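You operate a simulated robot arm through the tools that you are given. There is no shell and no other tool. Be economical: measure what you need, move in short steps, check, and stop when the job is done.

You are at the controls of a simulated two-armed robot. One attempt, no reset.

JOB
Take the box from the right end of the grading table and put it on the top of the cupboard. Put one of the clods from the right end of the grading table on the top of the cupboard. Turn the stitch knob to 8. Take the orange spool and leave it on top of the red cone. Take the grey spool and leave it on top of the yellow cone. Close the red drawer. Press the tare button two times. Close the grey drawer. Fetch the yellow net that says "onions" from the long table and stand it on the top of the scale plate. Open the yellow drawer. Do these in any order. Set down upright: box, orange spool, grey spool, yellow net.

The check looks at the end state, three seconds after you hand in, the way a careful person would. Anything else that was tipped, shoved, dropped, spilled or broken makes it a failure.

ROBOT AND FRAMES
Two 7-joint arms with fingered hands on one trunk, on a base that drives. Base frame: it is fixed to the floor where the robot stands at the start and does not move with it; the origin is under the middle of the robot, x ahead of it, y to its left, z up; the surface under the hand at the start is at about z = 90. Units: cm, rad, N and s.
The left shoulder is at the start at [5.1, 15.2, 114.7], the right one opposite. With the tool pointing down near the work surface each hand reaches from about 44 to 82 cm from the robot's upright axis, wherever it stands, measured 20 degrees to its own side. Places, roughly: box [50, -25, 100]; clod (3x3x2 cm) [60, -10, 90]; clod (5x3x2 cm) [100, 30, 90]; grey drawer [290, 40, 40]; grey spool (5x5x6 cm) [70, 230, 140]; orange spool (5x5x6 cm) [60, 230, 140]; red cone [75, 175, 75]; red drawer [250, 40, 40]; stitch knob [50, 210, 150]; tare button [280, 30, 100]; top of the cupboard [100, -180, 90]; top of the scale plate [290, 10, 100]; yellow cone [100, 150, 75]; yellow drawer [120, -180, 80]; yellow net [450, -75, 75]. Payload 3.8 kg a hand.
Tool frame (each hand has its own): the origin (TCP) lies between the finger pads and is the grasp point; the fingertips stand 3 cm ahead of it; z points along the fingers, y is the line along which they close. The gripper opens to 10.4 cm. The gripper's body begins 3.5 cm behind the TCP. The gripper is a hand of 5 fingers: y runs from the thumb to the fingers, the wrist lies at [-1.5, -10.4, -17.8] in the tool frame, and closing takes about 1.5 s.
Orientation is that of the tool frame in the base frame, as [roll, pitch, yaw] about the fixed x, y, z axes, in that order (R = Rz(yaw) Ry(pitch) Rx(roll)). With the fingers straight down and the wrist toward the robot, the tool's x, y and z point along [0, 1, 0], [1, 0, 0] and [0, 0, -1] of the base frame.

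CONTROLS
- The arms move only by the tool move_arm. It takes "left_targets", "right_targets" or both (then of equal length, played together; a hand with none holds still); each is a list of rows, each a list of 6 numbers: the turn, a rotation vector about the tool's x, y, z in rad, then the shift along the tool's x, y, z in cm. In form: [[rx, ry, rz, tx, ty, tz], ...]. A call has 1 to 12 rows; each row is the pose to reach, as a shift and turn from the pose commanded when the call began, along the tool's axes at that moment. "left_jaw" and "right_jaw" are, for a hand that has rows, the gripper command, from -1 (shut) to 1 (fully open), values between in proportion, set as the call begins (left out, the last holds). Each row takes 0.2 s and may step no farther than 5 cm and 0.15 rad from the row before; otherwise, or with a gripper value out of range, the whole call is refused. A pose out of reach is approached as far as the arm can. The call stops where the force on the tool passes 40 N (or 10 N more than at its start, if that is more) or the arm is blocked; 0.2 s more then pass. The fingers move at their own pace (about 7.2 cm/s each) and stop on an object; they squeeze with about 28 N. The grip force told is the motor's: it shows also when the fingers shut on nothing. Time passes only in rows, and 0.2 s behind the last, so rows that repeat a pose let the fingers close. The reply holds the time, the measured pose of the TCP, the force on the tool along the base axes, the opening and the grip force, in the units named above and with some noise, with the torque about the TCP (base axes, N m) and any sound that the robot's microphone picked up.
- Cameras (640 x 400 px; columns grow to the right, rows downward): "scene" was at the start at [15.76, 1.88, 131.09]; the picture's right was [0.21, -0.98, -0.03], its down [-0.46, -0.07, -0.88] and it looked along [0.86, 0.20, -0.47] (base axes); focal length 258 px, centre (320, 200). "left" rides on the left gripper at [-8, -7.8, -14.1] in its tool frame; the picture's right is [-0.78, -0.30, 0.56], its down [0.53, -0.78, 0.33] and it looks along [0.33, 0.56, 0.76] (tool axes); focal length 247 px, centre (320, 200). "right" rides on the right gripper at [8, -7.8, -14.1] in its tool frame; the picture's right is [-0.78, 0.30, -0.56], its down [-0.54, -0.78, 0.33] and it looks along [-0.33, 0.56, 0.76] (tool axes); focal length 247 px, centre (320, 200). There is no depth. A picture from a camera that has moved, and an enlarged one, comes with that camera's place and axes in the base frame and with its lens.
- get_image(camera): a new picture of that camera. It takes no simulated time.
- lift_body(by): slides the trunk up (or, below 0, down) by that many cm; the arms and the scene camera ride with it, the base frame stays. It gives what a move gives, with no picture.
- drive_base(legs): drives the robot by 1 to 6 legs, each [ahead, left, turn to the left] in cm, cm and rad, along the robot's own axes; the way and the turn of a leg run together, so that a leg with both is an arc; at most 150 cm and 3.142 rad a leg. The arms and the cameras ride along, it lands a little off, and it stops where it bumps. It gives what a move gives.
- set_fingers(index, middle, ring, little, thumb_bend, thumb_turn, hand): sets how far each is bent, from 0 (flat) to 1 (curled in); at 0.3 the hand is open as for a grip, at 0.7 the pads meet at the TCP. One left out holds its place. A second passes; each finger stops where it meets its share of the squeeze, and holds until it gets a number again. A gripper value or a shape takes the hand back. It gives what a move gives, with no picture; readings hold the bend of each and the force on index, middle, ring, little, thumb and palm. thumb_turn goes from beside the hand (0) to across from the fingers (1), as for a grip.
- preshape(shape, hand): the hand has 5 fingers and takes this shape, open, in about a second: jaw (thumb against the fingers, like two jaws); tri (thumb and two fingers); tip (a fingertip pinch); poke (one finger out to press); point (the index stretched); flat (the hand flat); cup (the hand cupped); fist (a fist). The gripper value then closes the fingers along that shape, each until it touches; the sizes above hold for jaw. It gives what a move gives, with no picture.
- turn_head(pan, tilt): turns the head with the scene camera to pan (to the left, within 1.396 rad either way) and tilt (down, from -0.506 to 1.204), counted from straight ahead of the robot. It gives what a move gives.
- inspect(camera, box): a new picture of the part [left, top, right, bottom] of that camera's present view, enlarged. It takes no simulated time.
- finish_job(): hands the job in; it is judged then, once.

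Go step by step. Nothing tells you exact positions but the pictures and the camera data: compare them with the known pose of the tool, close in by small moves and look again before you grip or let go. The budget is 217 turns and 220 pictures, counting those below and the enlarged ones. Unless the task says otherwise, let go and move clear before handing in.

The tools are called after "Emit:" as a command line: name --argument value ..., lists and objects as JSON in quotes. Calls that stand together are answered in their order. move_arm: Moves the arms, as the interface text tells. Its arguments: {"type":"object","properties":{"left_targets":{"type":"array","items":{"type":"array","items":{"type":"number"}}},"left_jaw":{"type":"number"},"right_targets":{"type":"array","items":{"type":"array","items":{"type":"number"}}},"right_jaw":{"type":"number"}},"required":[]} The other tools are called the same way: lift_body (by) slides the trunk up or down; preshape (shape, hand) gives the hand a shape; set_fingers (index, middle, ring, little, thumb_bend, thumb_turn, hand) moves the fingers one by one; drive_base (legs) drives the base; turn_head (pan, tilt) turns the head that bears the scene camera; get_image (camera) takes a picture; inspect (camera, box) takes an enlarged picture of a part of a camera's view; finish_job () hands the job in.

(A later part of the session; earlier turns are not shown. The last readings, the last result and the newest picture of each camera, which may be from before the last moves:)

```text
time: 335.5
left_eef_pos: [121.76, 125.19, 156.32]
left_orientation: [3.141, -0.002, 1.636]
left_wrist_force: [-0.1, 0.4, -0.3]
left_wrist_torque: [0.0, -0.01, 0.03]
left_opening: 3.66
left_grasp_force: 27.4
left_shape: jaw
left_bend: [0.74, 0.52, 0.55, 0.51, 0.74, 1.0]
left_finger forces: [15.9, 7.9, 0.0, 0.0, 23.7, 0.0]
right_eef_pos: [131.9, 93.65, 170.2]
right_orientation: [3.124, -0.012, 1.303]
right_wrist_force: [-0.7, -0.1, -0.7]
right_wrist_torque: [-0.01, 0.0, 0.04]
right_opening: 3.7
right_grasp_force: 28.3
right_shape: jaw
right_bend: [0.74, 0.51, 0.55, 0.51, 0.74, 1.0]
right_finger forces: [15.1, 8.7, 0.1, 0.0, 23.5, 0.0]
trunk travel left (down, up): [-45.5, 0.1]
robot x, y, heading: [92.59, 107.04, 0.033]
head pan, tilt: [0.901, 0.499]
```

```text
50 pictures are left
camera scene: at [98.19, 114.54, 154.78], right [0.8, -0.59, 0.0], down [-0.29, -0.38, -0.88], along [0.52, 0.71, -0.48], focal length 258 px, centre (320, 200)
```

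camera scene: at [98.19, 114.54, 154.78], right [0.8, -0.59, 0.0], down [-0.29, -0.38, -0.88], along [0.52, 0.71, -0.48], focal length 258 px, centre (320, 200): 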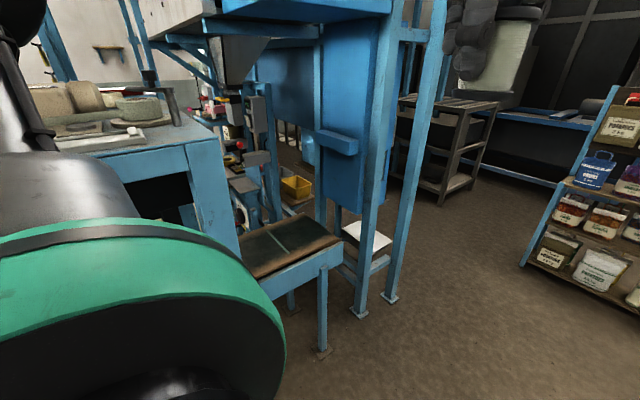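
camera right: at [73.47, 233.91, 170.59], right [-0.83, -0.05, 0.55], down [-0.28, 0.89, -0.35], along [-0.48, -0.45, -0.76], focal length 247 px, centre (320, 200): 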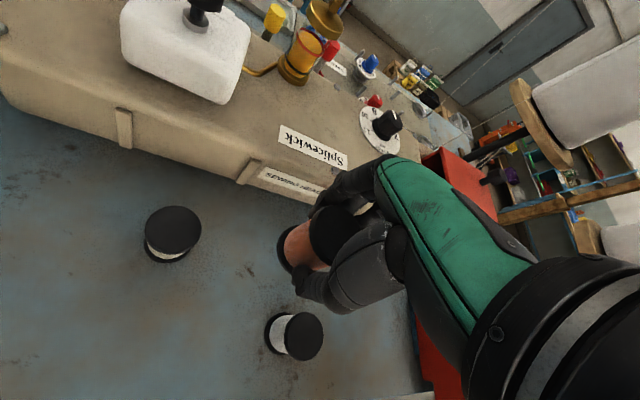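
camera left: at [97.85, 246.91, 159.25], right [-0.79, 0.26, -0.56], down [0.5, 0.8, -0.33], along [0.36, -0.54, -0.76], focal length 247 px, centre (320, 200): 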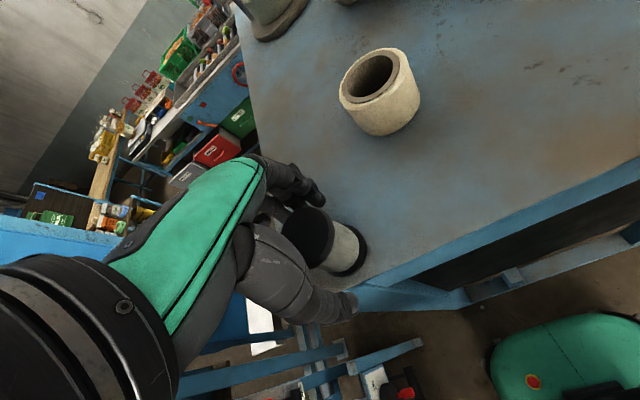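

I turn left to face the trolley with the cones.

Emit:
drive_base --legs '[[0, 0, 1.538]]'

Emit:
turn_head --pan 0 --tilt 0.9

Emit:
get_image --camera "scene"

```text
time: 339.8
left_eef_pos: [74.27, 136.4, 156.24]
left_orientation: [3.14, -0.002, -3.069]
left_wrist_force: [-0.3, -0.8, -0.3]
left_wrist_torque: [-0.01, -0.01, -0.02]
left_opening: 3.66
left_grasp_force: 27.9
left_shape: jaw
left_bend: [0.74, 0.52, 0.55, 0.51, 0.74, 1.0]
left_finger forces: [15.7, 7.8, 0.0, 0.0, 23.5, 0.0]
right_eef_pos: [105.88, 146.83, 170.08]
right_orientation: [3.124, -0.011, 2.886]
right_wrist_force: [0.2, -0.4, -0.7]
right_wrist_torque: [0.0, 0.02, -0.01]
right_opening: 3.65
right_grasp_force: 27.9
right_shape: jaw
right_bend: [0.74, 0.51, 0.55, 0.51, 0.74, 1.0]
right_finger forces: [15.0, 8.5, 0.0, 0.1, 23.3, 0.0]
trunk travel left (down, up): [-45.5, 0.1]
robot x, y, heading: [92.74, 107.42, 1.612]
head pan, tilt: [0.901, 0.499]
```

```text
time: 341.0
left_eef_pos: [74.33, 136.38, 156.29]
left_orientation: [3.138, -0.001, -3.069]
left_wrist_force: [0.4, -0.4, -0.4]
left_wrist_torque: [-0.01, 0.0, 0.0]
left_opening: 3.66
left_grasp_force: 27.9
left_shape: jaw
left_bend: [0.74, 0.52, 0.55, 0.51, 0.74, 1.0]
left_finger forces: [15.7, 7.8, 0.0, 0.1, 23.5, 0.1]
right_eef_pos: [105.93, 146.82, 170.18]
right_orientation: [3.126, -0.013, 2.884]
right_wrist_force: [0.0, 0.8, -0.1]
right_wrist_torque: [-0.05, 0.0, 0.02]
right_opening: 3.68
right_grasp_force: 27.8
right_shape: jaw
right_bend: [0.74, 0.51, 0.55, 0.51, 0.74, 1.0]
right_finger forces: [15.0, 8.5, 0.0, 0.1, 23.4, 0.0]
trunk travel left (down, up): [-45.5, 0.1]
robot x, y, heading: [92.56, 107.74, 1.613]
head pan, tilt: [0.0, 0.901]
```

```text
49 pictures are left
camera scene: at [92.4, 114.79, 151.39], right [1.0, 0.04, 0.0], down [0.03, -0.78, -0.62], along [-0.03, 0.62, -0.78], focal length 258 px, centre (320, 200)
```

scene: 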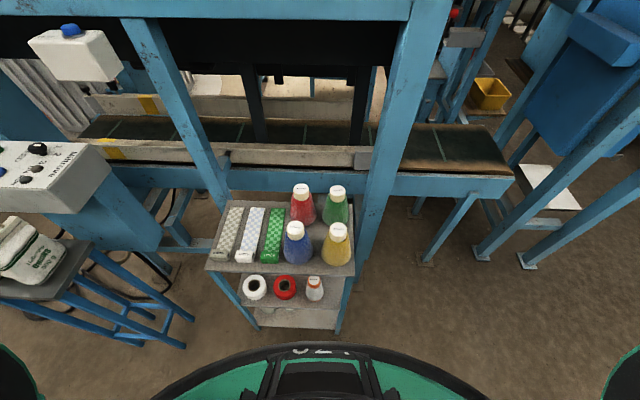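

The red cone is the rear left one and the yellow the front right one; their caps top out near z 93. I lower the trunk and look closer.

Emit:
lift_body --by -18

Emit:
inspect --camera "scene" --box '[240, 120, 400, 270]'

Emit:
get_image --camera "left"

```text
time: 343.0
left_eef_pos: [74.41, 136.36, 138.26]
left_orientation: [3.14, -0.003, -3.069]
left_wrist_force: [0.0, 0.4, 0.1]
left_wrist_torque: [0.0, -0.01, 0.01]
left_opening: 3.67
left_grasp_force: 28.3
left_shape: jaw
left_bend: [0.74, 0.52, 0.55, 0.51, 0.74, 1.0]
left_finger forces: [15.7, 7.8, 0.0, 0.0, 23.5, 0.0]
right_eef_pos: [105.76, 146.85, 152.26]
right_orientation: [3.125, -0.014, 2.884]
right_wrist_force: [0.2, -0.7, -1.4]
right_wrist_torque: [-0.02, 0.01, -0.02]
right_opening: 3.65
right_grasp_force: 28.4
right_shape: jaw
right_bend: [0.74, 0.51, 0.55, 0.51, 0.74, 1.0]
right_finger forces: [15.0, 8.6, 0.0, 0.0, 23.4, 0.0]
trunk travel left (down, up): [-27.5, 18.1]
robot x, y, heading: [92.68, 107.1, 1.613]
head pan, tilt: [0.0, 0.901]
```

```text
2.67 times, centred on (320, 195) of scene
camera zoom: at [92.24, 118.38, 132.32], right [1.0, 0.04, 0.0], down [0.04, -0.83, -0.55], along [-0.02, 0.55, -0.84], focal length 687 px, centre (320, 213)
```

zoom: 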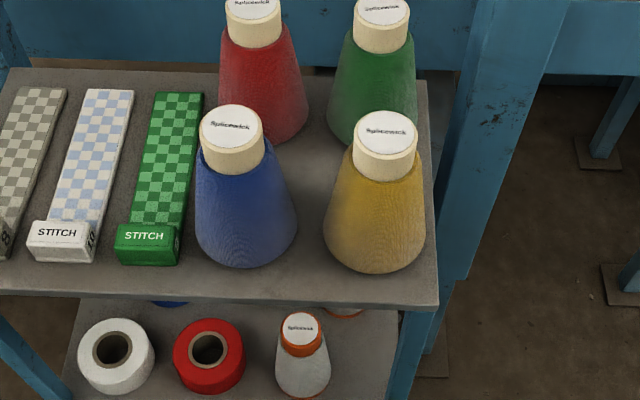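

```text
47 pictures are left
camera left: at [82.87, 129.12, 152.4], right [0.8, -0.24, -0.56], down [-0.48, -0.81, -0.33], along [-0.38, 0.53, -0.76], focal length 247 px, centre (320, 200)
```

left: 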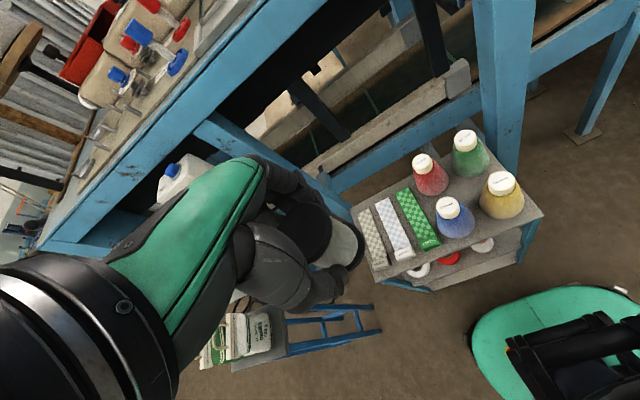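

The caps are flat discs about 4.6 cm wide: yellow at about [95.6, 150.3, 93.8], red at about [84.4, 163.8, 93.6]. For the orange spool (right hand) I shift left so the red cone lies ahead-right.

Emit:
drive_base --legs '[[0, 22.5, -0.042]]'

Emit:
move_arm --right_targets '[[0, 0, 0, 0, 0, 4.5], [0, 0, 0, 0, 0, 9], [0, 0, 0, 0, 0, 13.5], [0, 0, 0, 0, 0, 18], [0, 0, 0, 0, 0, 22.5], [0, 0, 0, 0, 0, 27], [0, 0, 0, 0, 0, 31], [0, 0, 0, 0, 0, 34], [0, 0, 0, 0, 0, 36]]'

Emit:
get_image --camera "right"

```text
time: 344.7
left_eef_pos: [53.5, 136.51, 138.36]
left_orientation: [3.14, -0.004, -3.11]
left_wrist_force: [0.6, -0.1, 0.2]
left_wrist_torque: [0.0, 0.01, -0.01]
left_opening: 3.66
left_grasp_force: 28.4
left_shape: jaw
left_bend: [0.74, 0.52, 0.55, 0.51, 0.74, 1.0]
left_finger forces: [15.7, 7.7, 0.0, 0.0, 23.5, 0.0]
right_eef_pos: [85.36, 145.71, 152.18]
right_orientation: [3.125, -0.014, 2.842]
right_wrist_force: [0.6, -1.1, 0.5]
right_wrist_torque: [0.04, 0.01, 0.03]
right_opening: 3.66
right_grasp_force: 27.6
right_shape: jaw
right_bend: [0.74, 0.51, 0.55, 0.51, 0.74, 1.0]
right_finger forces: [15.0, 8.6, 0.0, 0.0, 23.4, 0.1]
trunk travel left (down, up): [-27.5, 18.1]
robot x, y, heading: [70.4, 106.54, 1.57]
head pan, tilt: [0.0, 0.901]
```

```text
time: 346.7
left_eef_pos: [53.31, 136.63, 138.39]
left_orientation: [3.138, -0.001, -3.109]
left_wrist_force: [-0.1, 0.2, 0.3]
left_wrist_torque: [0.02, 0.02, 0.0]
left_opening: 3.64
left_grasp_force: 27.9
left_shape: jaw
left_bend: [0.74, 0.52, 0.55, 0.51, 0.74, 1.0]
left_finger forces: [15.6, 7.8, 0.0, 0.0, 23.5, 0.0]
right_eef_pos: [84.8, 146.76, 115.94]
right_orientation: [3.125, -0.014, 2.841]
right_wrist_force: [0.3, 0.1, -0.4]
right_wrist_torque: [0.01, -0.02, -0.02]
right_opening: 3.66
right_grasp_force: 28.3
right_shape: jaw
right_bend: [0.74, 0.51, 0.55, 0.51, 0.75, 1.0]
right_finger forces: [15.0, 8.6, 0.0, 0.0, 23.2, 0.1]
trunk travel left (down, up): [-27.5, 18.1]
robot x, y, heading: [70.38, 106.91, 1.575]
head pan, tilt: [0.0, 0.901]
```

```text
46 pictures are left
camera right: at [75.01, 141.33, 130.05], right [0.83, 0.04, 0.55], down [0.28, -0.89, -0.35], along [0.48, 0.45, -0.76], focal length 247 px, centre (320, 200)
```

right: 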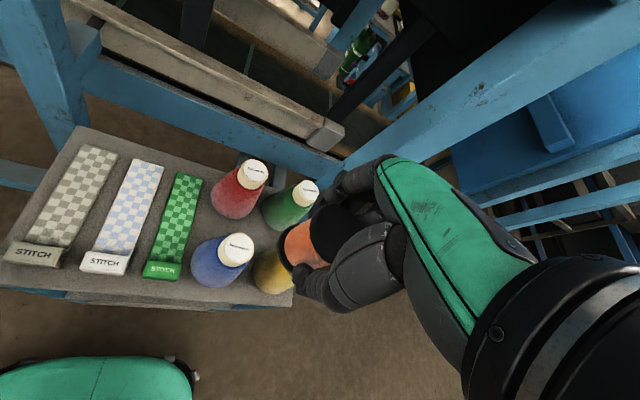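

The right camera confirms the red cap at [84.4, 164]. I move the orange spool over it and lower to just above.

Emit:
move_arm --right_targets '[[0, 0, 0, 1.4, 4.1, 0], [0, 0, 0, 2.8, 8.2, 0], [0, 0, 0, 4.1, 12.3, 0], [0, 0, 0, 5.5, 16.3, 0], [0, 0, 0, 5.5, 16.3, 4], [0, 0, 0, 5.5, 16.3, 8], [0, 0, 0, 5.5, 16.3, 12], [0, 0, 0, 5.5, 16.3, 14.5]]'

Emit:
get_image --camera "right"

Emit:
get_image --camera "scene"

```text
time: 348.5
left_eef_pos: [53.32, 136.64, 138.37]
left_orientation: [3.139, -0.001, -3.11]
left_wrist_force: [0.1, -0.3, 0.2]
left_wrist_torque: [0.0, 0.01, 0.0]
left_opening: 3.65
left_grasp_force: 26.9
left_shape: jaw
left_bend: [0.74, 0.52, 0.55, 0.51, 0.74, 1.0]
left_finger forces: [15.7, 7.9, 0.0, 0.0, 23.5, 0.1]
right_eef_pos: [84.3, 163.99, 101.96]
right_orientation: [3.124, -0.013, 2.843]
right_wrist_force: [-0.5, -0.1, -0.5]
right_wrist_torque: [0.02, 0.0, 0.0]
right_opening: 3.63
right_grasp_force: 27.7
right_shape: jaw
right_bend: [0.74, 0.51, 0.55, 0.51, 0.75, 1.0]
right_finger forces: [15.1, 8.6, 0.0, 0.0, 23.3, 0.0]
trunk travel left (down, up): [-27.5, 18.1]
robot x, y, heading: [70.09, 106.83, 1.576]
head pan, tilt: [0.0, 0.901]
```

```text
45 pictures are left
camera right: at [74.43, 158.69, 116.12], right [0.83, 0.04, 0.55], down [0.28, -0.89, -0.35], along [0.48, 0.45, -0.76], focal length 247 px, centre (320, 200)
```

right: 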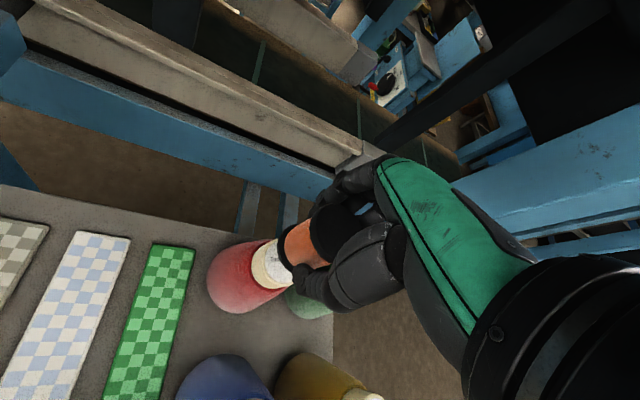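

```text
44 pictures are left
camera scene: at [70.33, 117.93, 132.32], right [1.0, 0.0, 0.0], down [0.0, -0.84, -0.55], along [0.0, 0.55, -0.84], focal length 258 px, centre (320, 200)
```

scene: 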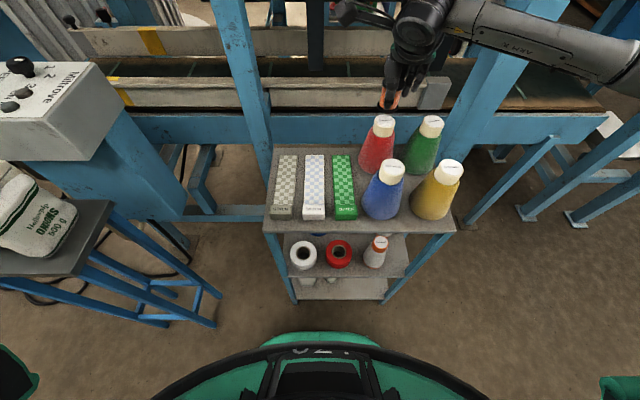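

Emit:
inspect --camera "right" --box '[200, 210, 360, 310]'

Emit:
inspect --camera "scene" --box '[340, 60, 460, 160]'

```text
4.00 times, centred on (280, 260) of right
camera zoom: at [74.43, 158.69, 116.12], right [0.83, 0.04, 0.55], down [0.28, -0.89, -0.35], along [0.48, 0.45, -0.76], focal length 988 px, centre (480, -40)
```

zoom: 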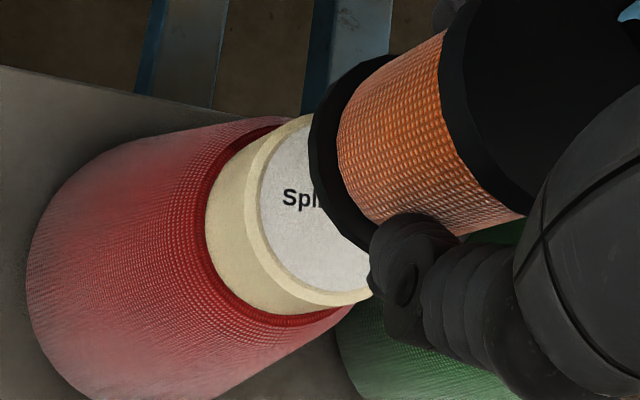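

```text
4.00 times, centred on (400, 110) of scene
camera zoom: at [70.33, 117.93, 132.32], right [1.0, 0.0, 0.0], down [0.0, -0.84, -0.55], along [0.0, 0.55, -0.84], focal length 1031 px, centre (0, 560)
```

zoom: 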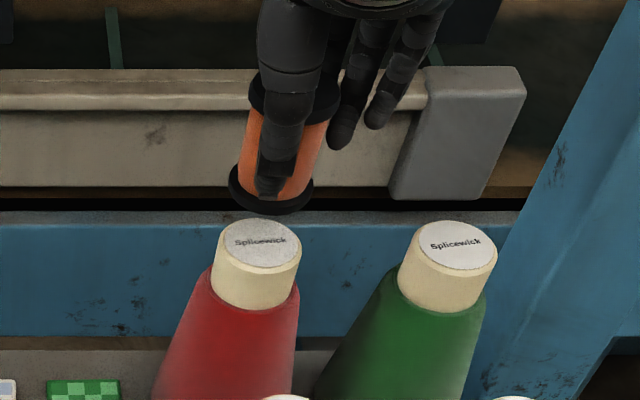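

A half-centimetre correction in x, then I lower the spool gently onto the cap.

Emit:
move_arm --right_targets '[[0, 0, 0, -0.45, 0.25, 1], [0, 0, 0, -0.45, 0.25, 2.2], [0, 0, 0, -0.45, 0.25, 3], [0, 0, 0, -0.45, 0.25, 3.5], [0, 0, 0, -0.45, 0.25, 3.8]]'

Emit:
inspect --camera "scene" --box '[340, 60, 460, 160]'

```text
time: 349.7
left_eef_pos: [53.17, 136.31, 138.3]
left_orientation: [3.138, -0.002, -3.11]
left_wrist_force: [0.0, 0.0, 0.1]
left_wrist_torque: [0.01, 0.01, 0.02]
left_opening: 3.66
left_grasp_force: 27.7
left_shape: jaw
left_bend: [0.74, 0.52, 0.55, 0.51, 0.74, 1.0]
left_finger forces: [15.8, 7.8, 0.0, 0.0, 23.5, 0.1]
right_eef_pos: [84.84, 164.16, 98.78]
right_orientation: [3.115, -0.02, 2.843]
right_wrist_force: [0.4, -0.5, 19.1]
right_wrist_torque: [0.15, -0.07, 0.02]
right_opening: 3.72
right_grasp_force: 27.9
right_shape: jaw
right_bend: [0.74, 0.51, 0.55, 0.51, 0.75, 1.0]
right_finger forces: [16.0, 10.4, 0.1, 0.1, 26.2, 0.0]
trunk travel left (down, up): [-27.5, 18.1]
robot x, y, heading: [70.07, 106.97, 1.573]
head pan, tilt: [0.0, 0.901]
```

```text
4.00 times, centred on (400, 110) of scene
camera zoom: at [70.26, 117.64, 132.37], right [1.0, 0.0, 0.0], down [0.0, -0.83, -0.55], along [0.0, 0.55, -0.83], focal length 1031 px, centre (0, 560)
```

zoom: 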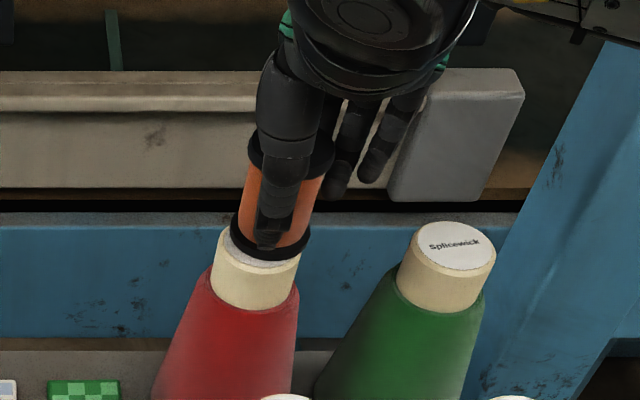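

It touches, but sits about 0.6 cm to the right. I lift a touch, shift back and lower again.

Emit:
move_arm --right_targets '[[0, 0, 0, 0, 0, -0.8], [0, 0, 0, 0.53, -0.16, -0.8], [0, 0, 0, 0.53, -0.16, -0.4], [0, 0, 0, 0.53, -0.16, -0.1], [0, 0, 0, 0.53, -0.16, -0.1]]'

Emit:
inspect --camera "scene" --box '[340, 60, 460, 160]'

Emit:
inspect --camera "right" --box '[200, 210, 360, 310]'

```text
time: 350.9
left_eef_pos: [53.22, 136.09, 138.46]
left_orientation: [3.138, -0.002, -3.11]
left_wrist_force: [-0.2, 0.1, -1.0]
left_wrist_torque: [-0.03, -0.02, 0.02]
left_opening: 3.66
left_grasp_force: 28.3
left_shape: jaw
left_bend: [0.74, 0.52, 0.55, 0.51, 0.74, 1.0]
left_finger forces: [15.8, 7.8, 0.0, 0.0, 23.5, 0.1]
right_eef_pos: [84.31, 164.05, 98.78]
right_orientation: [3.117, -0.015, 2.841]
right_wrist_force: [4.4, 0.3, 24.2]
right_wrist_torque: [0.24, -0.15, -0.03]
right_opening: 3.83
right_grasp_force: 27.3
right_shape: jaw
right_bend: [0.74, 0.5, 0.55, 0.51, 0.75, 1.0]
right_finger forces: [17.0, 11.7, 0.1, 0.1, 26.3, 0.1]
trunk travel left (down, up): [-27.5, 18.1]
robot x, y, heading: [69.99, 106.71, 1.568]
head pan, tilt: [0.0, 0.901]
```

```text
4.00 times, centred on (400, 110) of scene
camera zoom: at [70.3, 117.59, 132.37], right [1.0, 0.0, 0.0], down [0.0, -0.83, -0.55], along [0.0, 0.55, -0.83], focal length 1031 px, centre (0, 560)
```

zoom: 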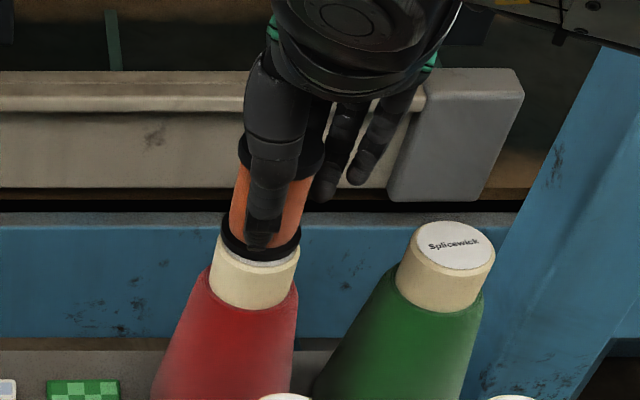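

```text
4.00 times, centred on (280, 260) of right
camera zoom: at [74.53, 158.6, 112.82], right [0.83, 0.04, 0.55], down [0.28, -0.89, -0.36], along [0.48, 0.45, -0.75], focal length 988 px, centre (480, -40)
```

zoom: 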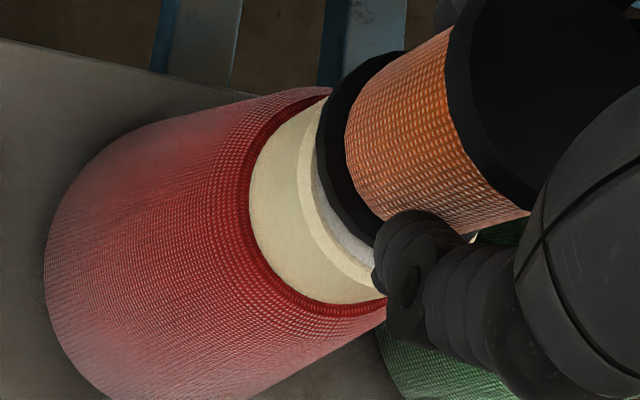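

Nearly centred; the spool is about 0.4 cm too far back. One more small correction with light contact.

Emit:
move_arm --right_targets '[[0, 0, 0, 0, 0, -1.5], [0, 0, 0, -0.12, -0.4, -1.5], [0, 0, 0, -0.12, -0.4, -1.0], [0, 0, 0, -0.12, -0.4, -0.7], [0, 0, 0, -0.12, -0.4, -0.6]]'

Emit:
inspect --camera "scene" --box '[340, 60, 460, 160]'

```text
time: 352.1
left_eef_pos: [53.19, 136.62, 138.35]
left_orientation: [3.14, -0.001, -3.109]
left_wrist_force: [0.2, -1.0, -0.9]
left_wrist_torque: [0.02, -0.01, -0.01]
left_opening: 3.66
left_grasp_force: 27.9
left_shape: jaw
left_bend: [0.74, 0.52, 0.55, 0.51, 0.74, 1.0]
left_finger forces: [15.7, 7.8, 0.1, 0.0, 23.5, 0.0]
right_eef_pos: [84.43, 163.73, 98.79]
right_orientation: [3.121, -0.015, 2.843]
right_wrist_force: [-0.3, 1.0, 5.2]
right_wrist_torque: [0.14, -0.04, -0.01]
right_opening: 3.77
right_grasp_force: 27.6
right_shape: jaw
right_bend: [0.74, 0.5, 0.55, 0.51, 0.75, 1.0]
right_finger forces: [16.0, 9.0, 0.0, 0.0, 24.3, 0.0]
trunk travel left (down, up): [-27.5, 18.1]
robot x, y, heading: [70.16, 106.61, 1.57]
head pan, tilt: [0.0, 0.901]
```

```text
4.00 times, centred on (400, 110) of scene
camera zoom: at [70.29, 117.85, 132.33], right [1.0, 0.0, 0.0], down [0.0, -0.83, -0.55], along [0.0, 0.55, -0.83], focal length 1031 px, centre (0, 560)
```

zoom: 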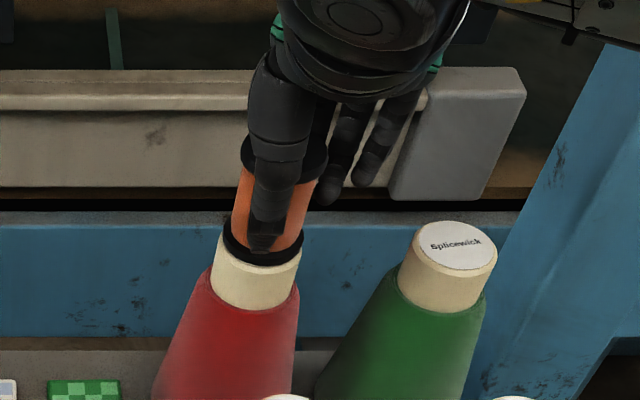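

Well centred now with light contact. I open the right hand and rise straight up.

Emit:
move_arm --right_targets '[[0, 0, 0, 0, 0, 0], [0, 0, 0, 0, 0, 0], [0, 0, 0, 0, 0, 0], [0, 0, 0, 0, 0, 0]]' --right_jaw 0.4

Emit:
inspect --camera "scene" --box '[340, 60, 460, 160]'

```text
time: 353.1
left_eef_pos: [53.3, 136.57, 138.31]
left_orientation: [3.14, -0.003, -3.11]
left_wrist_force: [-0.5, 1.1, -0.1]
left_wrist_torque: [0.0, 0.02, 0.03]
left_opening: 3.66
left_grasp_force: 27.9
left_shape: jaw
left_bend: [0.74, 0.52, 0.55, 0.51, 0.74, 1.0]
left_finger forces: [15.6, 7.8, 0.1, 0.0, 23.5, 0.0]
right_eef_pos: [84.37, 163.69, 98.86]
right_orientation: [3.123, -0.011, 2.843]
right_wrist_force: [0.1, 0.3, 0.0]
right_wrist_torque: [0.02, -0.02, 0.01]
right_opening: 7.25
right_grasp_force: 0.0
right_shape: jaw
right_bend: [0.27, 0.37, 0.34, 0.35, 0.58, 0.99]
right_finger forces: [0.0, 0.0, 0.0, 0.0, 0.0, 0.0]
trunk travel left (down, up): [-27.5, 18.1]
robot x, y, heading: [70.28, 106.69, 1.574]
head pan, tilt: [0.0, 0.901]
```

```text
4.00 times, centred on (400, 110) of scene
camera zoom: at [70.32, 117.92, 132.32], right [1.0, 0.0, 0.0], down [0.0, -0.84, -0.55], along [0.0, 0.55, -0.84], focal length 1031 px, centre (0, 560)
```

zoom: 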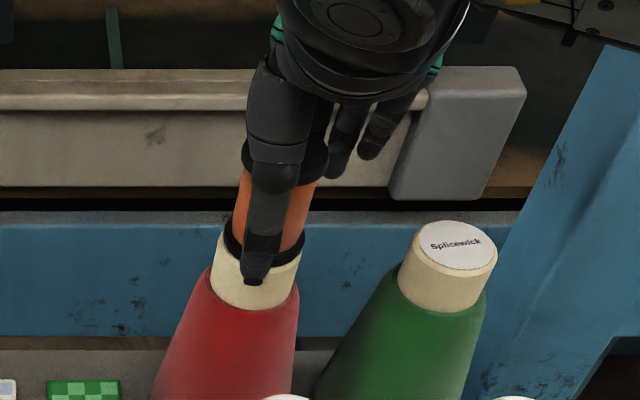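

Released and standing. I rise straight up and retract.

Emit:
move_arm --right_targets '[[0, 0, 0, 0, 0, -2], [0, 0, 0, 0, 0, -5], [0, 0, 0, 0, 0, -9], [0, 0, 0, 0, 0, -13], [0, 0, 0, 0, 0, -17], [0, 0, 0, 0, -4, -19], [0, 0, 0, 0, -8, -21], [0, 0, 0, 0, -12, -23], [0, 0, 0, 0, -16, -25], [0, 0, 0, 0, -20, -27], [0, 0, 0, 0, -24, -28]]'

Emit:
inspect --camera "scene" --box '[340, 60, 500, 180]'

```text
time: 355.5
left_eef_pos: [53.16, 136.6, 138.34]
left_orientation: [3.138, 0.0, -3.109]
left_wrist_force: [-1.0, -0.3, -0.9]
left_wrist_torque: [0.04, -0.03, -0.03]
left_opening: 3.66
left_grasp_force: 28.1
left_shape: jaw
left_bend: [0.74, 0.52, 0.55, 0.51, 0.74, 1.0]
left_finger forces: [15.7, 7.8, 0.1, 0.1, 23.5, 0.1]
right_eef_pos: [77.5, 139.94, 126.42]
right_orientation: [3.122, -0.013, 2.841]
right_wrist_force: [0.2, 0.0, -0.2]
right_wrist_torque: [0.03, -0.05, -0.02]
right_opening: 7.28
right_grasp_force: 0.1
right_shape: jaw
right_bend: [0.27, 0.37, 0.34, 0.35, 0.58, 0.99]
right_finger forces: [0.1, 0.0, 0.0, 0.0, 0.0, 0.0]
trunk travel left (down, up): [-27.5, 18.1]
robot x, y, heading: [69.79, 107.06, 1.571]
head pan, tilt: [0.0, 0.901]
```

```text
3.33 times, centred on (420, 120) of scene
camera zoom: at [70.25, 117.77, 132.33], right [1.0, 0.0, 0.0], down [0.0, -0.83, -0.55], along [0.0, 0.55, -0.83], focal length 859 px, centre (-13, 467)
```

zoom: 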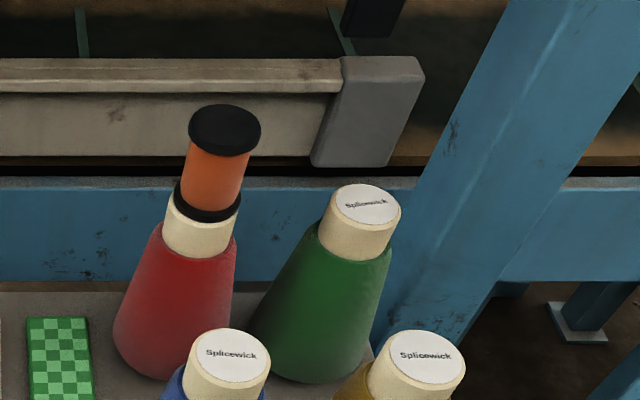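

The orange spool stands on the red cone. Now I shift right for the grey spool and the yellow cone.

Emit:
drive_base --legs '[[0, -42, 0]]'

Emit:
move_arm --left_targets '[[0, 0, 0, 0, 0, 4.5], [0, 0, 0, 0, 0, 9], [0, 0, 0, 0, 0, 13.5], [0, 0, 0, 0, 0, 18], [0, 0, 0, 0, 0, 22], [0, 0, 0, 0, 0, 25]]'

Emit:
get_image --camera "left"

```text
time: 358.1
left_eef_pos: [95.91, 136.53, 138.3]
left_orientation: [3.14, -0.002, -3.118]
left_wrist_force: [-0.6, 0.0, 0.3]
left_wrist_torque: [0.0, 0.05, -0.01]
left_opening: 3.67
left_grasp_force: 28.2
left_shape: jaw
left_bend: [0.74, 0.52, 0.55, 0.51, 0.74, 1.0]
left_finger forces: [15.7, 7.8, 0.0, 0.0, 23.5, 0.0]
right_eef_pos: [120.31, 139.87, 126.3]
right_orientation: [3.125, -0.012, 2.836]
right_wrist_force: [-1.2, -0.9, -0.6]
right_wrist_torque: [0.03, 0.02, 0.0]
right_opening: 7.25
right_grasp_force: 0.2
right_shape: jaw
right_bend: [0.27, 0.37, 0.34, 0.35, 0.58, 0.99]
right_finger forces: [0.0, 0.0, 0.0, 0.0, 0.1, 0.1]
trunk travel left (down, up): [-27.5, 18.1]
robot x, y, heading: [112.5, 106.52, 1.57]
head pan, tilt: [0.0, 0.901]
```

```text
time: 359.5
left_eef_pos: [97.18, 141.0, 116.17]
left_orientation: [-3.14, -0.002, -3.119]
left_wrist_force: [0.1, 0.5, -0.9]
left_wrist_torque: [0.0, -0.01, 0.02]
left_opening: 3.63
left_grasp_force: 27.4
left_shape: jaw
left_bend: [0.74, 0.52, 0.55, 0.51, 0.74, 1.0]
left_finger forces: [15.7, 7.7, 0.0, 0.0, 23.5, 0.1]
left hand out of reach, approached as far as the arm can: row 4, 5, 6
right_eef_pos: [120.51, 140.07, 126.3]
right_orientation: [3.126, -0.011, 2.834]
right_wrist_force: [0.3, 0.3, -0.1]
right_wrist_torque: [-0.04, 0.02, -0.01]
right_opening: 7.26
right_grasp_force: 0.1
right_shape: jaw
right_bend: [0.27, 0.37, 0.34, 0.35, 0.58, 0.99]
right_finger forces: [0.0, 0.0, 0.0, 0.1, 0.0, 0.1]
trunk travel left (down, up): [-27.5, 18.1]
robot x, y, heading: [112.88, 106.8, 1.572]
head pan, tilt: [0.0, 0.901]
```

```text
35 pictures are left
camera left: at [105.23, 133.46, 130.32], right [0.78, -0.28, -0.56], down [-0.52, -0.79, -0.33], along [-0.35, 0.55, -0.76], focal length 247 px, centre (320, 200)
```

left: 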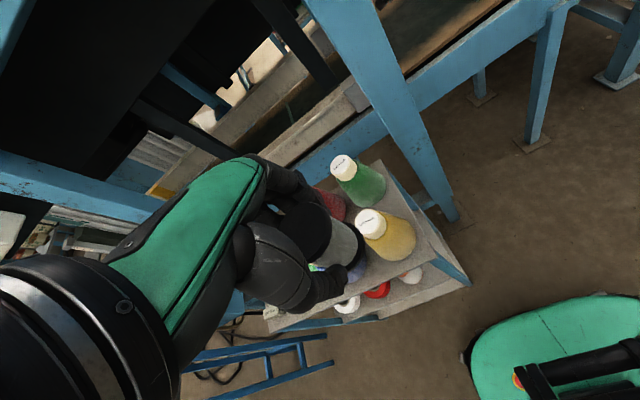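

The target is a bit too near for that arm. I back up 12 cm, then bring the spool over the yellow cap.

Emit:
drive_base --legs '[[-12, 0, 0]]'

Emit:
move_arm --left_targets '[[0, 0, 0, 0.2, 4.5, 0], [0, 0, 0, 0.4, 9, 0], [0, 0, 0, 0.6, 13.5, 0], [0, 0, 0, 0.8, 18, 0], [0, 0, 0, 1.0, 21.3, 0], [0, 0, 0, 1.0, 21.3, 4.5], [0, 0, 0, 1.0, 21.3, 9], [0, 0, 0, 1.0, 21.3, 13]]'

Emit:
inspect --camera "left" --box '[280, 180, 440, 280]'

Emit:
inspect --camera "scene" --box '[180, 60, 340, 180]'

```text
time: 360.7
left_eef_pos: [97.05, 129.13, 116.32]
left_orientation: [-3.138, -0.002, -3.116]
left_wrist_force: [0.4, 0.5, -0.6]
left_wrist_torque: [0.03, -0.04, 0.0]
left_opening: 3.63
left_grasp_force: 27.6
left_shape: jaw
left_bend: [0.74, 0.52, 0.55, 0.51, 0.74, 1.0]
left_finger forces: [15.9, 7.8, 0.1, 0.0, 23.5, 0.0]
right_eef_pos: [120.35, 128.22, 126.26]
right_orientation: [3.126, -0.013, 2.837]
right_wrist_force: [-1.0, -0.5, -0.4]
right_wrist_torque: [0.0, 0.0, -0.01]
right_opening: 7.27
right_grasp_force: 0.1
right_shape: jaw
right_bend: [0.27, 0.37, 0.34, 0.35, 0.58, 0.99]
right_finger forces: [0.0, 0.0, 0.1, 0.0, 0.0, 0.0]
trunk travel left (down, up): [-27.5, 18.1]
robot x, y, heading: [112.62, 94.79, 1.569]
head pan, tilt: [0.0, 0.901]
```

```text
time: 362.5
left_eef_pos: [95.31, 150.47, 102.95]
left_orientation: [-3.14, -0.002, -3.115]
left_wrist_force: [0.4, -0.7, -0.1]
left_wrist_torque: [-0.04, 0.0, -0.04]
left_opening: 3.66
left_grasp_force: 27.8
left_shape: jaw
left_bend: [0.74, 0.52, 0.55, 0.51, 0.75, 1.0]
left_finger forces: [15.9, 7.8, 0.0, 0.1, 23.4, 0.1]
right_eef_pos: [120.34, 128.26, 126.22]
right_orientation: [3.126, -0.014, 2.836]
right_wrist_force: [0.0, -0.8, -0.5]
right_wrist_torque: [0.0, -0.01, -0.02]
right_opening: 7.26
right_grasp_force: 0.1
right_shape: jaw
right_bend: [0.27, 0.37, 0.34, 0.35, 0.58, 0.99]
right_finger forces: [0.0, 0.0, 0.0, 0.0, 0.0, 0.0]
trunk travel left (down, up): [-27.5, 18.1]
robot x, y, heading: [112.72, 94.84, 1.564]
head pan, tilt: [0.0, 0.901]
```

```text
4.00 times, centred on (360, 230) of left
camera zoom: at [103.34, 142.87, 117.01], right [0.78, -0.28, -0.56], down [-0.51, -0.79, -0.33], along [-0.35, 0.55, -0.76], focal length 988 px, centre (160, 80)
```

zoom: 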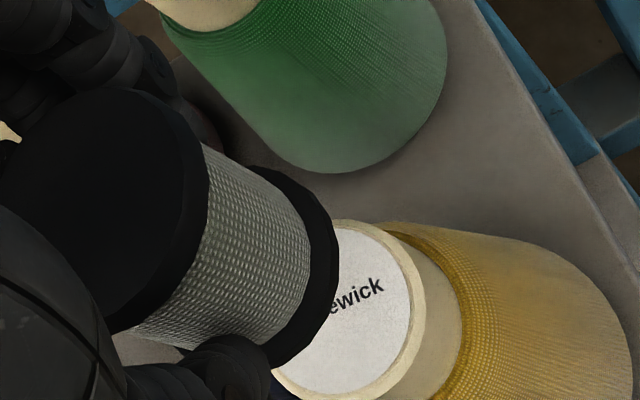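

```text
3.33 times, centred on (260, 120) of scene
camera zoom: at [112.9, 106.08, 132.3], right [1.0, 0.0, 0.0], down [0.0, -0.84, -0.55], along [0.0, 0.55, -0.84], focal length 859 px, centre (520, 467)
```

zoom: 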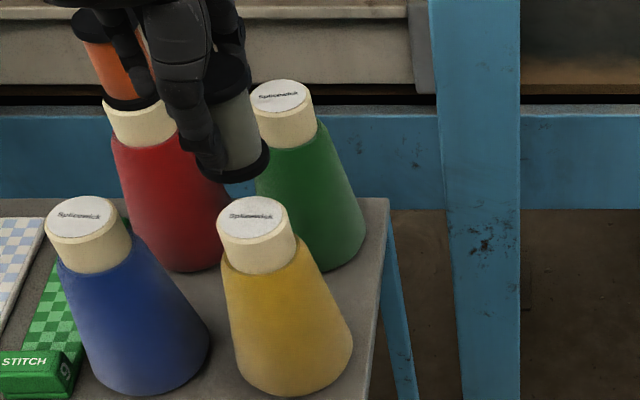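

Alignment looks right in both views. I lower the grey spool onto the yellow cap.

Emit:
move_arm --left_targets '[[0, 0, 0, 0, 0, 1.5], [0, 0, 0, 0, 0, 2.7], [0, 0, 0, 0, 0, 3.5], [0, 0, 0, 0, 0, 4.0], [0, 0, 0, 0, 0, 4.2]]'

Emit:
inspect --camera "scene" --box '[180, 60, 340, 180]'

```text
time: 363.7
left_eef_pos: [95.42, 150.42, 99.1]
left_orientation: [-3.139, -0.001, -3.117]
left_wrist_force: [-0.2, 0.1, 0.0]
left_wrist_torque: [0.02, 0.01, -0.01]
left_opening: 3.62
left_grasp_force: 28.5
left_shape: jaw
left_bend: [0.74, 0.52, 0.55, 0.51, 0.75, 1.0]
left_finger forces: [15.8, 7.7, 0.1, 0.0, 23.4, 0.1]
right_eef_pos: [120.33, 128.28, 126.42]
right_orientation: [3.125, -0.01, 2.837]
right_wrist_force: [0.1, -0.2, -0.2]
right_wrist_torque: [0.0, 0.04, -0.02]
right_opening: 7.24
right_grasp_force: 0.0
right_shape: jaw
right_bend: [0.27, 0.37, 0.34, 0.35, 0.58, 0.99]
right_finger forces: [0.1, 0.0, 0.1, 0.0, 0.0, 0.0]
trunk travel left (down, up): [-27.5, 18.1]
robot x, y, heading: [112.45, 94.74, 1.569]
head pan, tilt: [0.0, 0.901]
```

```text
3.33 times, centred on (260, 120) of scene
camera zoom: at [112.9, 105.97, 132.32], right [1.0, 0.0, 0.0], down [0.0, -0.84, -0.55], along [0.0, 0.55, -0.84], focal length 859 px, centre (520, 467)
```

zoom: 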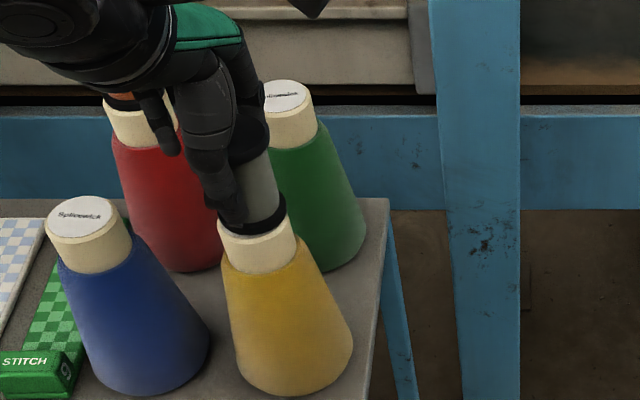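

Centred, not touching yet. I lower in fine steps to contact.

Emit:
move_arm --left_targets '[[0, 0, 0, 0, -0.15, 0.2], [0, 0, 0, 0, -0.15, 0.4], [0, 0, 0, 0, -0.15, 0.5]]'

```text
time: 364.5
left_eef_pos: [95.42, 150.31, 98.71]
left_orientation: [3.141, -0.002, -3.115]
left_wrist_force: [-1.7, -0.2, 8.4]
left_wrist_torque: [0.15, 0.03, 0.02]
left_opening: 3.67
left_grasp_force: 28.3
left_shape: jaw
left_bend: [0.74, 0.52, 0.55, 0.51, 0.75, 1.0]
left_finger forces: [16.1, 8.3, 0.0, 0.0, 24.4, 0.0]
right_eef_pos: [120.38, 128.05, 126.48]
right_orientation: [3.124, -0.014, 2.836]
right_wrist_force: [-0.2, -0.2, -0.3]
right_wrist_torque: [-0.03, 0.03, 0.0]
right_opening: 7.23
right_grasp_force: 0.1
right_shape: jaw
right_bend: [0.27, 0.37, 0.34, 0.35, 0.58, 0.99]
right_finger forces: [0.0, 0.0, 0.0, 0.1, 0.0, 0.1]
trunk travel left (down, up): [-27.5, 18.1]
robot x, y, heading: [113.18, 94.93, 1.572]
head pan, tilt: [0.0, 0.901]
```

Contact at 8 N. I release, rise straight up and retract.

Emit:
move_arm --left_targets '[[0, 0, 0, 0, 0, -0.1], [0, 0, 0, 0, 0, -0.1], [0, 0, 0, 0, 0, -0.1], [0, 0, 0, 0, 0, -0.1], [0, 0, 0, 0, 0, -0.1]]' --left_jaw 0.4

Emit:
move_arm --left_targets '[[0, 0, 0, 0, 0, -2], [0, 0, 0, 0, 0, -5], [0, 0, 0, 0, 0, -9], [0, 0, 0, 0, 0, -13], [0, 0, 0, 0, 0, -17], [0, 0, 0, 0, -4, -19], [0, 0, 0, 0, -8, -21], [0, 0, 0, 0, -12, -23], [0, 0, 0, 0, -16, -24]]'

Emit:
inspect --camera "scene" --box '[160, 40, 360, 190]'

```text
time: 365.7
left_eef_pos: [95.3, 150.3, 98.65]
left_orientation: [-3.14, -0.003, -3.111]
left_wrist_force: [0.6, -0.6, -0.3]
left_wrist_torque: [-0.02, -0.02, -0.01]
left_opening: 7.23
left_grasp_force: 0.1
left_shape: jaw
left_bend: [0.27, 0.37, 0.34, 0.35, 0.58, 0.99]
left_finger forces: [0.0, 0.0, 0.0, 0.0, 0.0, 0.0]
right_eef_pos: [120.28, 128.17, 126.31]
right_orientation: [3.124, -0.013, 2.835]
right_wrist_force: [-0.3, -0.3, -0.4]
right_wrist_torque: [-0.01, 0.01, 0.01]
right_opening: 7.28
right_grasp_force: 0.0
right_shape: jaw
right_bend: [0.27, 0.37, 0.34, 0.35, 0.58, 0.99]
right_finger forces: [0.0, 0.0, 0.2, 0.1, 0.0, 0.0]
trunk travel left (down, up): [-27.5, 18.1]
robot x, y, heading: [112.76, 94.83, 1.566]
head pan, tilt: [0.0, 0.901]
```

```text
time: 367.7
left_eef_pos: [95.49, 134.02, 122.9]
left_orientation: [-3.141, -0.001, -3.115]
left_wrist_force: [1.3, -0.5, -0.3]
left_wrist_torque: [-0.01, 0.02, 0.0]
left_opening: 7.25
left_grasp_force: 0.0
left_shape: jaw
left_bend: [0.27, 0.37, 0.34, 0.35, 0.58, 0.99]
left_finger forces: [0.0, 0.0, 0.1, 0.0, 0.0, 0.0]
right_eef_pos: [120.32, 127.91, 126.3]
right_orientation: [3.122, -0.013, 2.836]
right_wrist_force: [0.2, -0.8, 0.3]
right_wrist_torque: [0.03, 0.04, 0.0]
right_opening: 7.25
right_grasp_force: 0.1
right_shape: jaw
right_bend: [0.27, 0.37, 0.34, 0.35, 0.58, 0.99]
right_finger forces: [0.0, 0.1, 0.0, 0.0, 0.0, 0.1]
trunk travel left (down, up): [-27.5, 18.1]
robot x, y, heading: [112.91, 95.08, 1.566]
head pan, tilt: [0.0, 0.901]
```

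```text
2.67 times, centred on (260, 115) of scene
camera zoom: at [112.88, 105.77, 132.34], right [1.0, 0.0, 0.0], down [0.0, -0.83, -0.55], along [0.0, 0.55, -0.83], focal length 687 px, centre (480, 427)
```

zoom: 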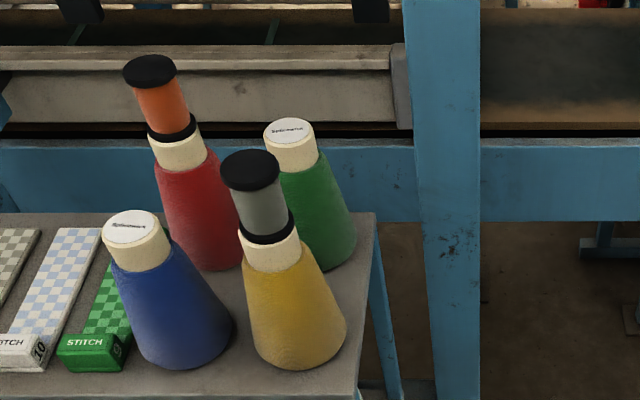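

Both spools stand upright on their cones. Last come the two drawers at the far end of the grading table; I turn to face the table and strafe along it.

Emit:
drive_base --legs '[[-8, 0, 0], [0, 0, -1.57], [0, 0, -1.57], [0, 75, 0], [0, 72, 0]]'

Emit:
turn_head --pan 0 --tilt 0.8

Emit:
get_image --camera "scene"

```text
time: 383.7
left_eef_pos: [276.4, 45.43, 122.85]
left_orientation: [-3.141, -0.003, 0.033]
left_wrist_force: [0.1, 0.0, -0.2]
left_wrist_torque: [-0.01, -0.01, -0.04]
left_opening: 7.24
left_grasp_force: 0.0
left_shape: jaw
left_bend: [0.27, 0.37, 0.34, 0.35, 0.58, 0.99]
left_finger forces: [0.0, 0.0, 0.0, 0.1, 0.1, 0.0]
right_eef_pos: [251.5, 51.38, 126.38]
right_orientation: [3.125, -0.013, -0.299]
right_wrist_force: [-0.5, 0.6, 0.6]
right_wrist_torque: [-0.01, 0.0, 0.0]
right_opening: 7.26
right_grasp_force: 0.1
right_shape: jaw
right_bend: [0.27, 0.37, 0.34, 0.35, 0.58, 0.99]
right_finger forces: [0.0, 0.1, 0.0, 0.0, 0.1, 0.1]
trunk travel left (down, up): [-27.5, 18.1]
robot x, y, heading: [259.17, 84.8, -1.57]
head pan, tilt: [0.0, 0.901]
```

```text
time: 384.3
left_eef_pos: [276.51, 45.37, 122.82]
left_orientation: [-3.14, 0.0, 0.032]
left_wrist_force: [0.6, 0.1, -0.7]
left_wrist_torque: [0.01, -0.01, 0.0]
left_opening: 7.27
left_grasp_force: 0.0
left_shape: jaw
left_bend: [0.27, 0.37, 0.34, 0.35, 0.58, 0.99]
left_finger forces: [0.0, 0.1, 0.0, 0.0, 0.1, 0.0]
right_eef_pos: [251.59, 51.46, 126.44]
right_orientation: [3.123, -0.012, -0.299]
right_wrist_force: [1.5, -1.3, -0.5]
right_wrist_torque: [-0.04, -0.03, -0.01]
right_opening: 7.28
right_grasp_force: 0.1
right_shape: jaw
right_bend: [0.27, 0.37, 0.34, 0.35, 0.58, 0.99]
right_finger forces: [0.0, 0.0, 0.0, 0.1, 0.0, 0.0]
trunk travel left (down, up): [-27.5, 18.1]
robot x, y, heading: [259.19, 84.67, -1.571]
head pan, tilt: [0.0, 0.799]
```

```text
30 pictures are left
camera scene: at [259.25, 72.73, 133.06], right [-1.0, 0.0, 0.0], down [0.0, 0.78, -0.63], along [0.0, -0.63, -0.78], focal length 258 px, centre (320, 200)
```

scene: 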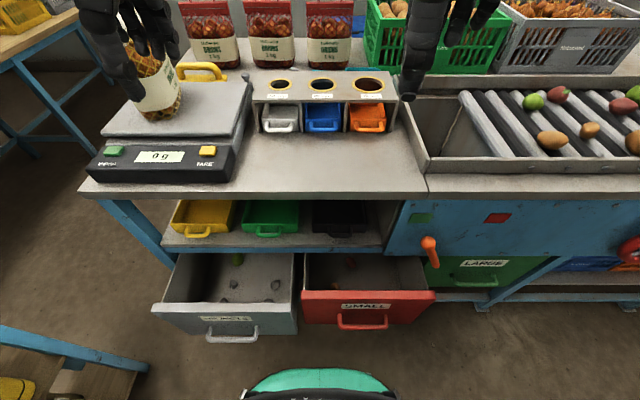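

I see both open drawers: grey front centred near x 288, red near x 244, fronts at y about 47–51. I back up a bit, lower the trunk, and close both hands for pushing.

Emit:
drive_base --legs '[[-15, 0, 0]]'

Emit:
lift_body --by -27

Emit:
move_arm --left_targets '[[0, 0, 0, 1.5, 0, 4], [0, 0, 0, 3, 0, 8], [0, 0, 0, 4.5, 0, 12], [0, 0, 0, 6, 0, 16], [0, 0, 0, 7.5, 0, 20], [0, 0, 0, 9, 0, 24], [0, 0, 0, 10, 0, 28], [0, 0, 0, 10, 0, 32], [0, 0, 0, 10, 0, 36], [0, 0, 0, 10, 0, 40]]' --right_targets '[[0, 0, -0.05, -1.2, 0, 4], [0, 0, -0.1, -2.4, 0, 8], [0, 0, -0.15, -3.6, 0, 12], [0, 0, -0.2, -4.8, 0, 16], [0, 0, -0.25, -6, 0, 20], [0, 0, -0.3, -7.2, 0, 24], [0, 0, -0.3, -8.2, 0, 28], [0, 0, -0.3, -8.2, 0, 32], [0, 0, -0.3, -8.2, 0, 36], [0, 0, -0.3, -8.2, 0, 40]]' --left_jaw -1 --right_jaw -1

Emit:
get_image --camera "scene"

```text
time: 385.7
left_eef_pos: [276.64, 60.07, 122.71]
left_orientation: [-3.14, -0.002, 0.038]
left_wrist_force: [-0.3, -0.5, 0.4]
left_wrist_torque: [0.01, 0.02, 0.02]
left_opening: 7.24
left_grasp_force: 0.2
left_shape: jaw
left_bend: [0.27, 0.37, 0.34, 0.35, 0.58, 0.99]
left_finger forces: [0.1, 0.1, 0.1, 0.0, 0.0, 0.0]
right_eef_pos: [251.79, 66.03, 126.27]
right_orientation: [3.127, -0.012, -0.296]
right_wrist_force: [-0.2, -0.6, -0.2]
right_wrist_torque: [0.02, -0.01, 0.02]
right_opening: 7.28
right_grasp_force: 0.0
right_shape: jaw
right_bend: [0.27, 0.37, 0.34, 0.35, 0.58, 0.99]
right_finger forces: [0.0, 0.0, 0.0, 0.1, 0.0, 0.0]
trunk travel left (down, up): [-27.5, 18.1]
robot x, y, heading: [258.95, 99.67, -1.563]
head pan, tilt: [0.0, 0.799]
```

```text
time: 387.9
left_eef_pos: [276.6, 59.52, 97.21]
left_orientation: [-3.12, -0.002, 0.039]
left_wrist_force: [-0.8, -0.4, 0.6]
left_wrist_torque: [0.07, -0.02, 0.0]
left_opening: 7.23
left_grasp_force: 0.0
left_shape: jaw
left_bend: [0.27, 0.37, 0.34, 0.35, 0.58, 0.99]
left_finger forces: [0.0, 0.0, 0.0, 0.0, 0.1, 0.1]
right_eef_pos: [250.8, 62.93, 100.9]
right_orientation: [-3.085, -0.022, -0.377]
right_wrist_force: [-4.7, -18.7, -8.2]
right_wrist_torque: [0.49, -0.08, -0.19]
right_opening: 7.27
right_grasp_force: 0.1
right_shape: jaw
right_bend: [0.27, 0.37, 0.34, 0.35, 0.58, 0.98]
right_finger forces: [0.0, 0.1, 0.0, 0.0, 0.0, 0.1]
trunk travel left (down, up): [-2.8, 42.8]
robot x, y, heading: [258.65, 99.35, -1.564]
head pan, tilt: [0.0, 0.799]
stopped: the force on the tool passed its limit at 53 N (the readings are from after the stop); the commanded pose is now the measured one
```

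```text
time: 388.5
left_eef_pos: [278.82, 59.4, 92.02]
left_orientation: [-3.122, -0.004, 0.036]
left_wrist_force: [-0.6, 0.0, 0.0]
left_wrist_torque: [0.01, -0.01, 0.03]
left_opening: 0.0
left_grasp_force: 0.1
left_shape: jaw
left_bend: [0.7, 0.7, 0.7, 0.7, 0.67, 1.0]
left_finger forces: [0.1, 0.0, 0.0, 0.0, 0.0, 0.1]
left hand out of reach, approached as far as the arm can: row 2
right_eef_pos: [250.29, 61.76, 98.91]
right_orientation: [-2.978, -0.118, -0.402]
right_wrist_force: [0.8, 0.1, -0.4]
right_wrist_torque: [0.01, -0.04, 0.01]
right_opening: 3.43
right_grasp_force: 0.1
right_shape: jaw
right_bend: [0.7, 0.7, 0.7, 0.7, 0.58, 0.99]
right_finger forces: [0.0, 0.1, 0.0, 0.0, 0.0, 0.1]
trunk travel left (down, up): [-2.8, 42.8]
robot x, y, heading: [258.64, 99.3, -1.565]
head pan, tilt: [0.0, 0.799]
stopped in row 2 (right hand): the arm was blocked; the commanded pose is now the measured one
```

```text
29 pictures are left
camera scene: at [258.63, 72.19, 100.19], right [-1.0, 0.07, 0.04], down [0.05, 0.93, -0.38], along [-0.06, -0.37, -0.93], focal length 258 px, centre (320, 200)
```

scene: 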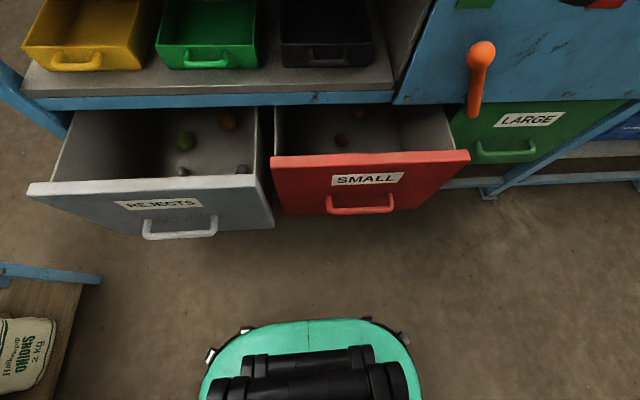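

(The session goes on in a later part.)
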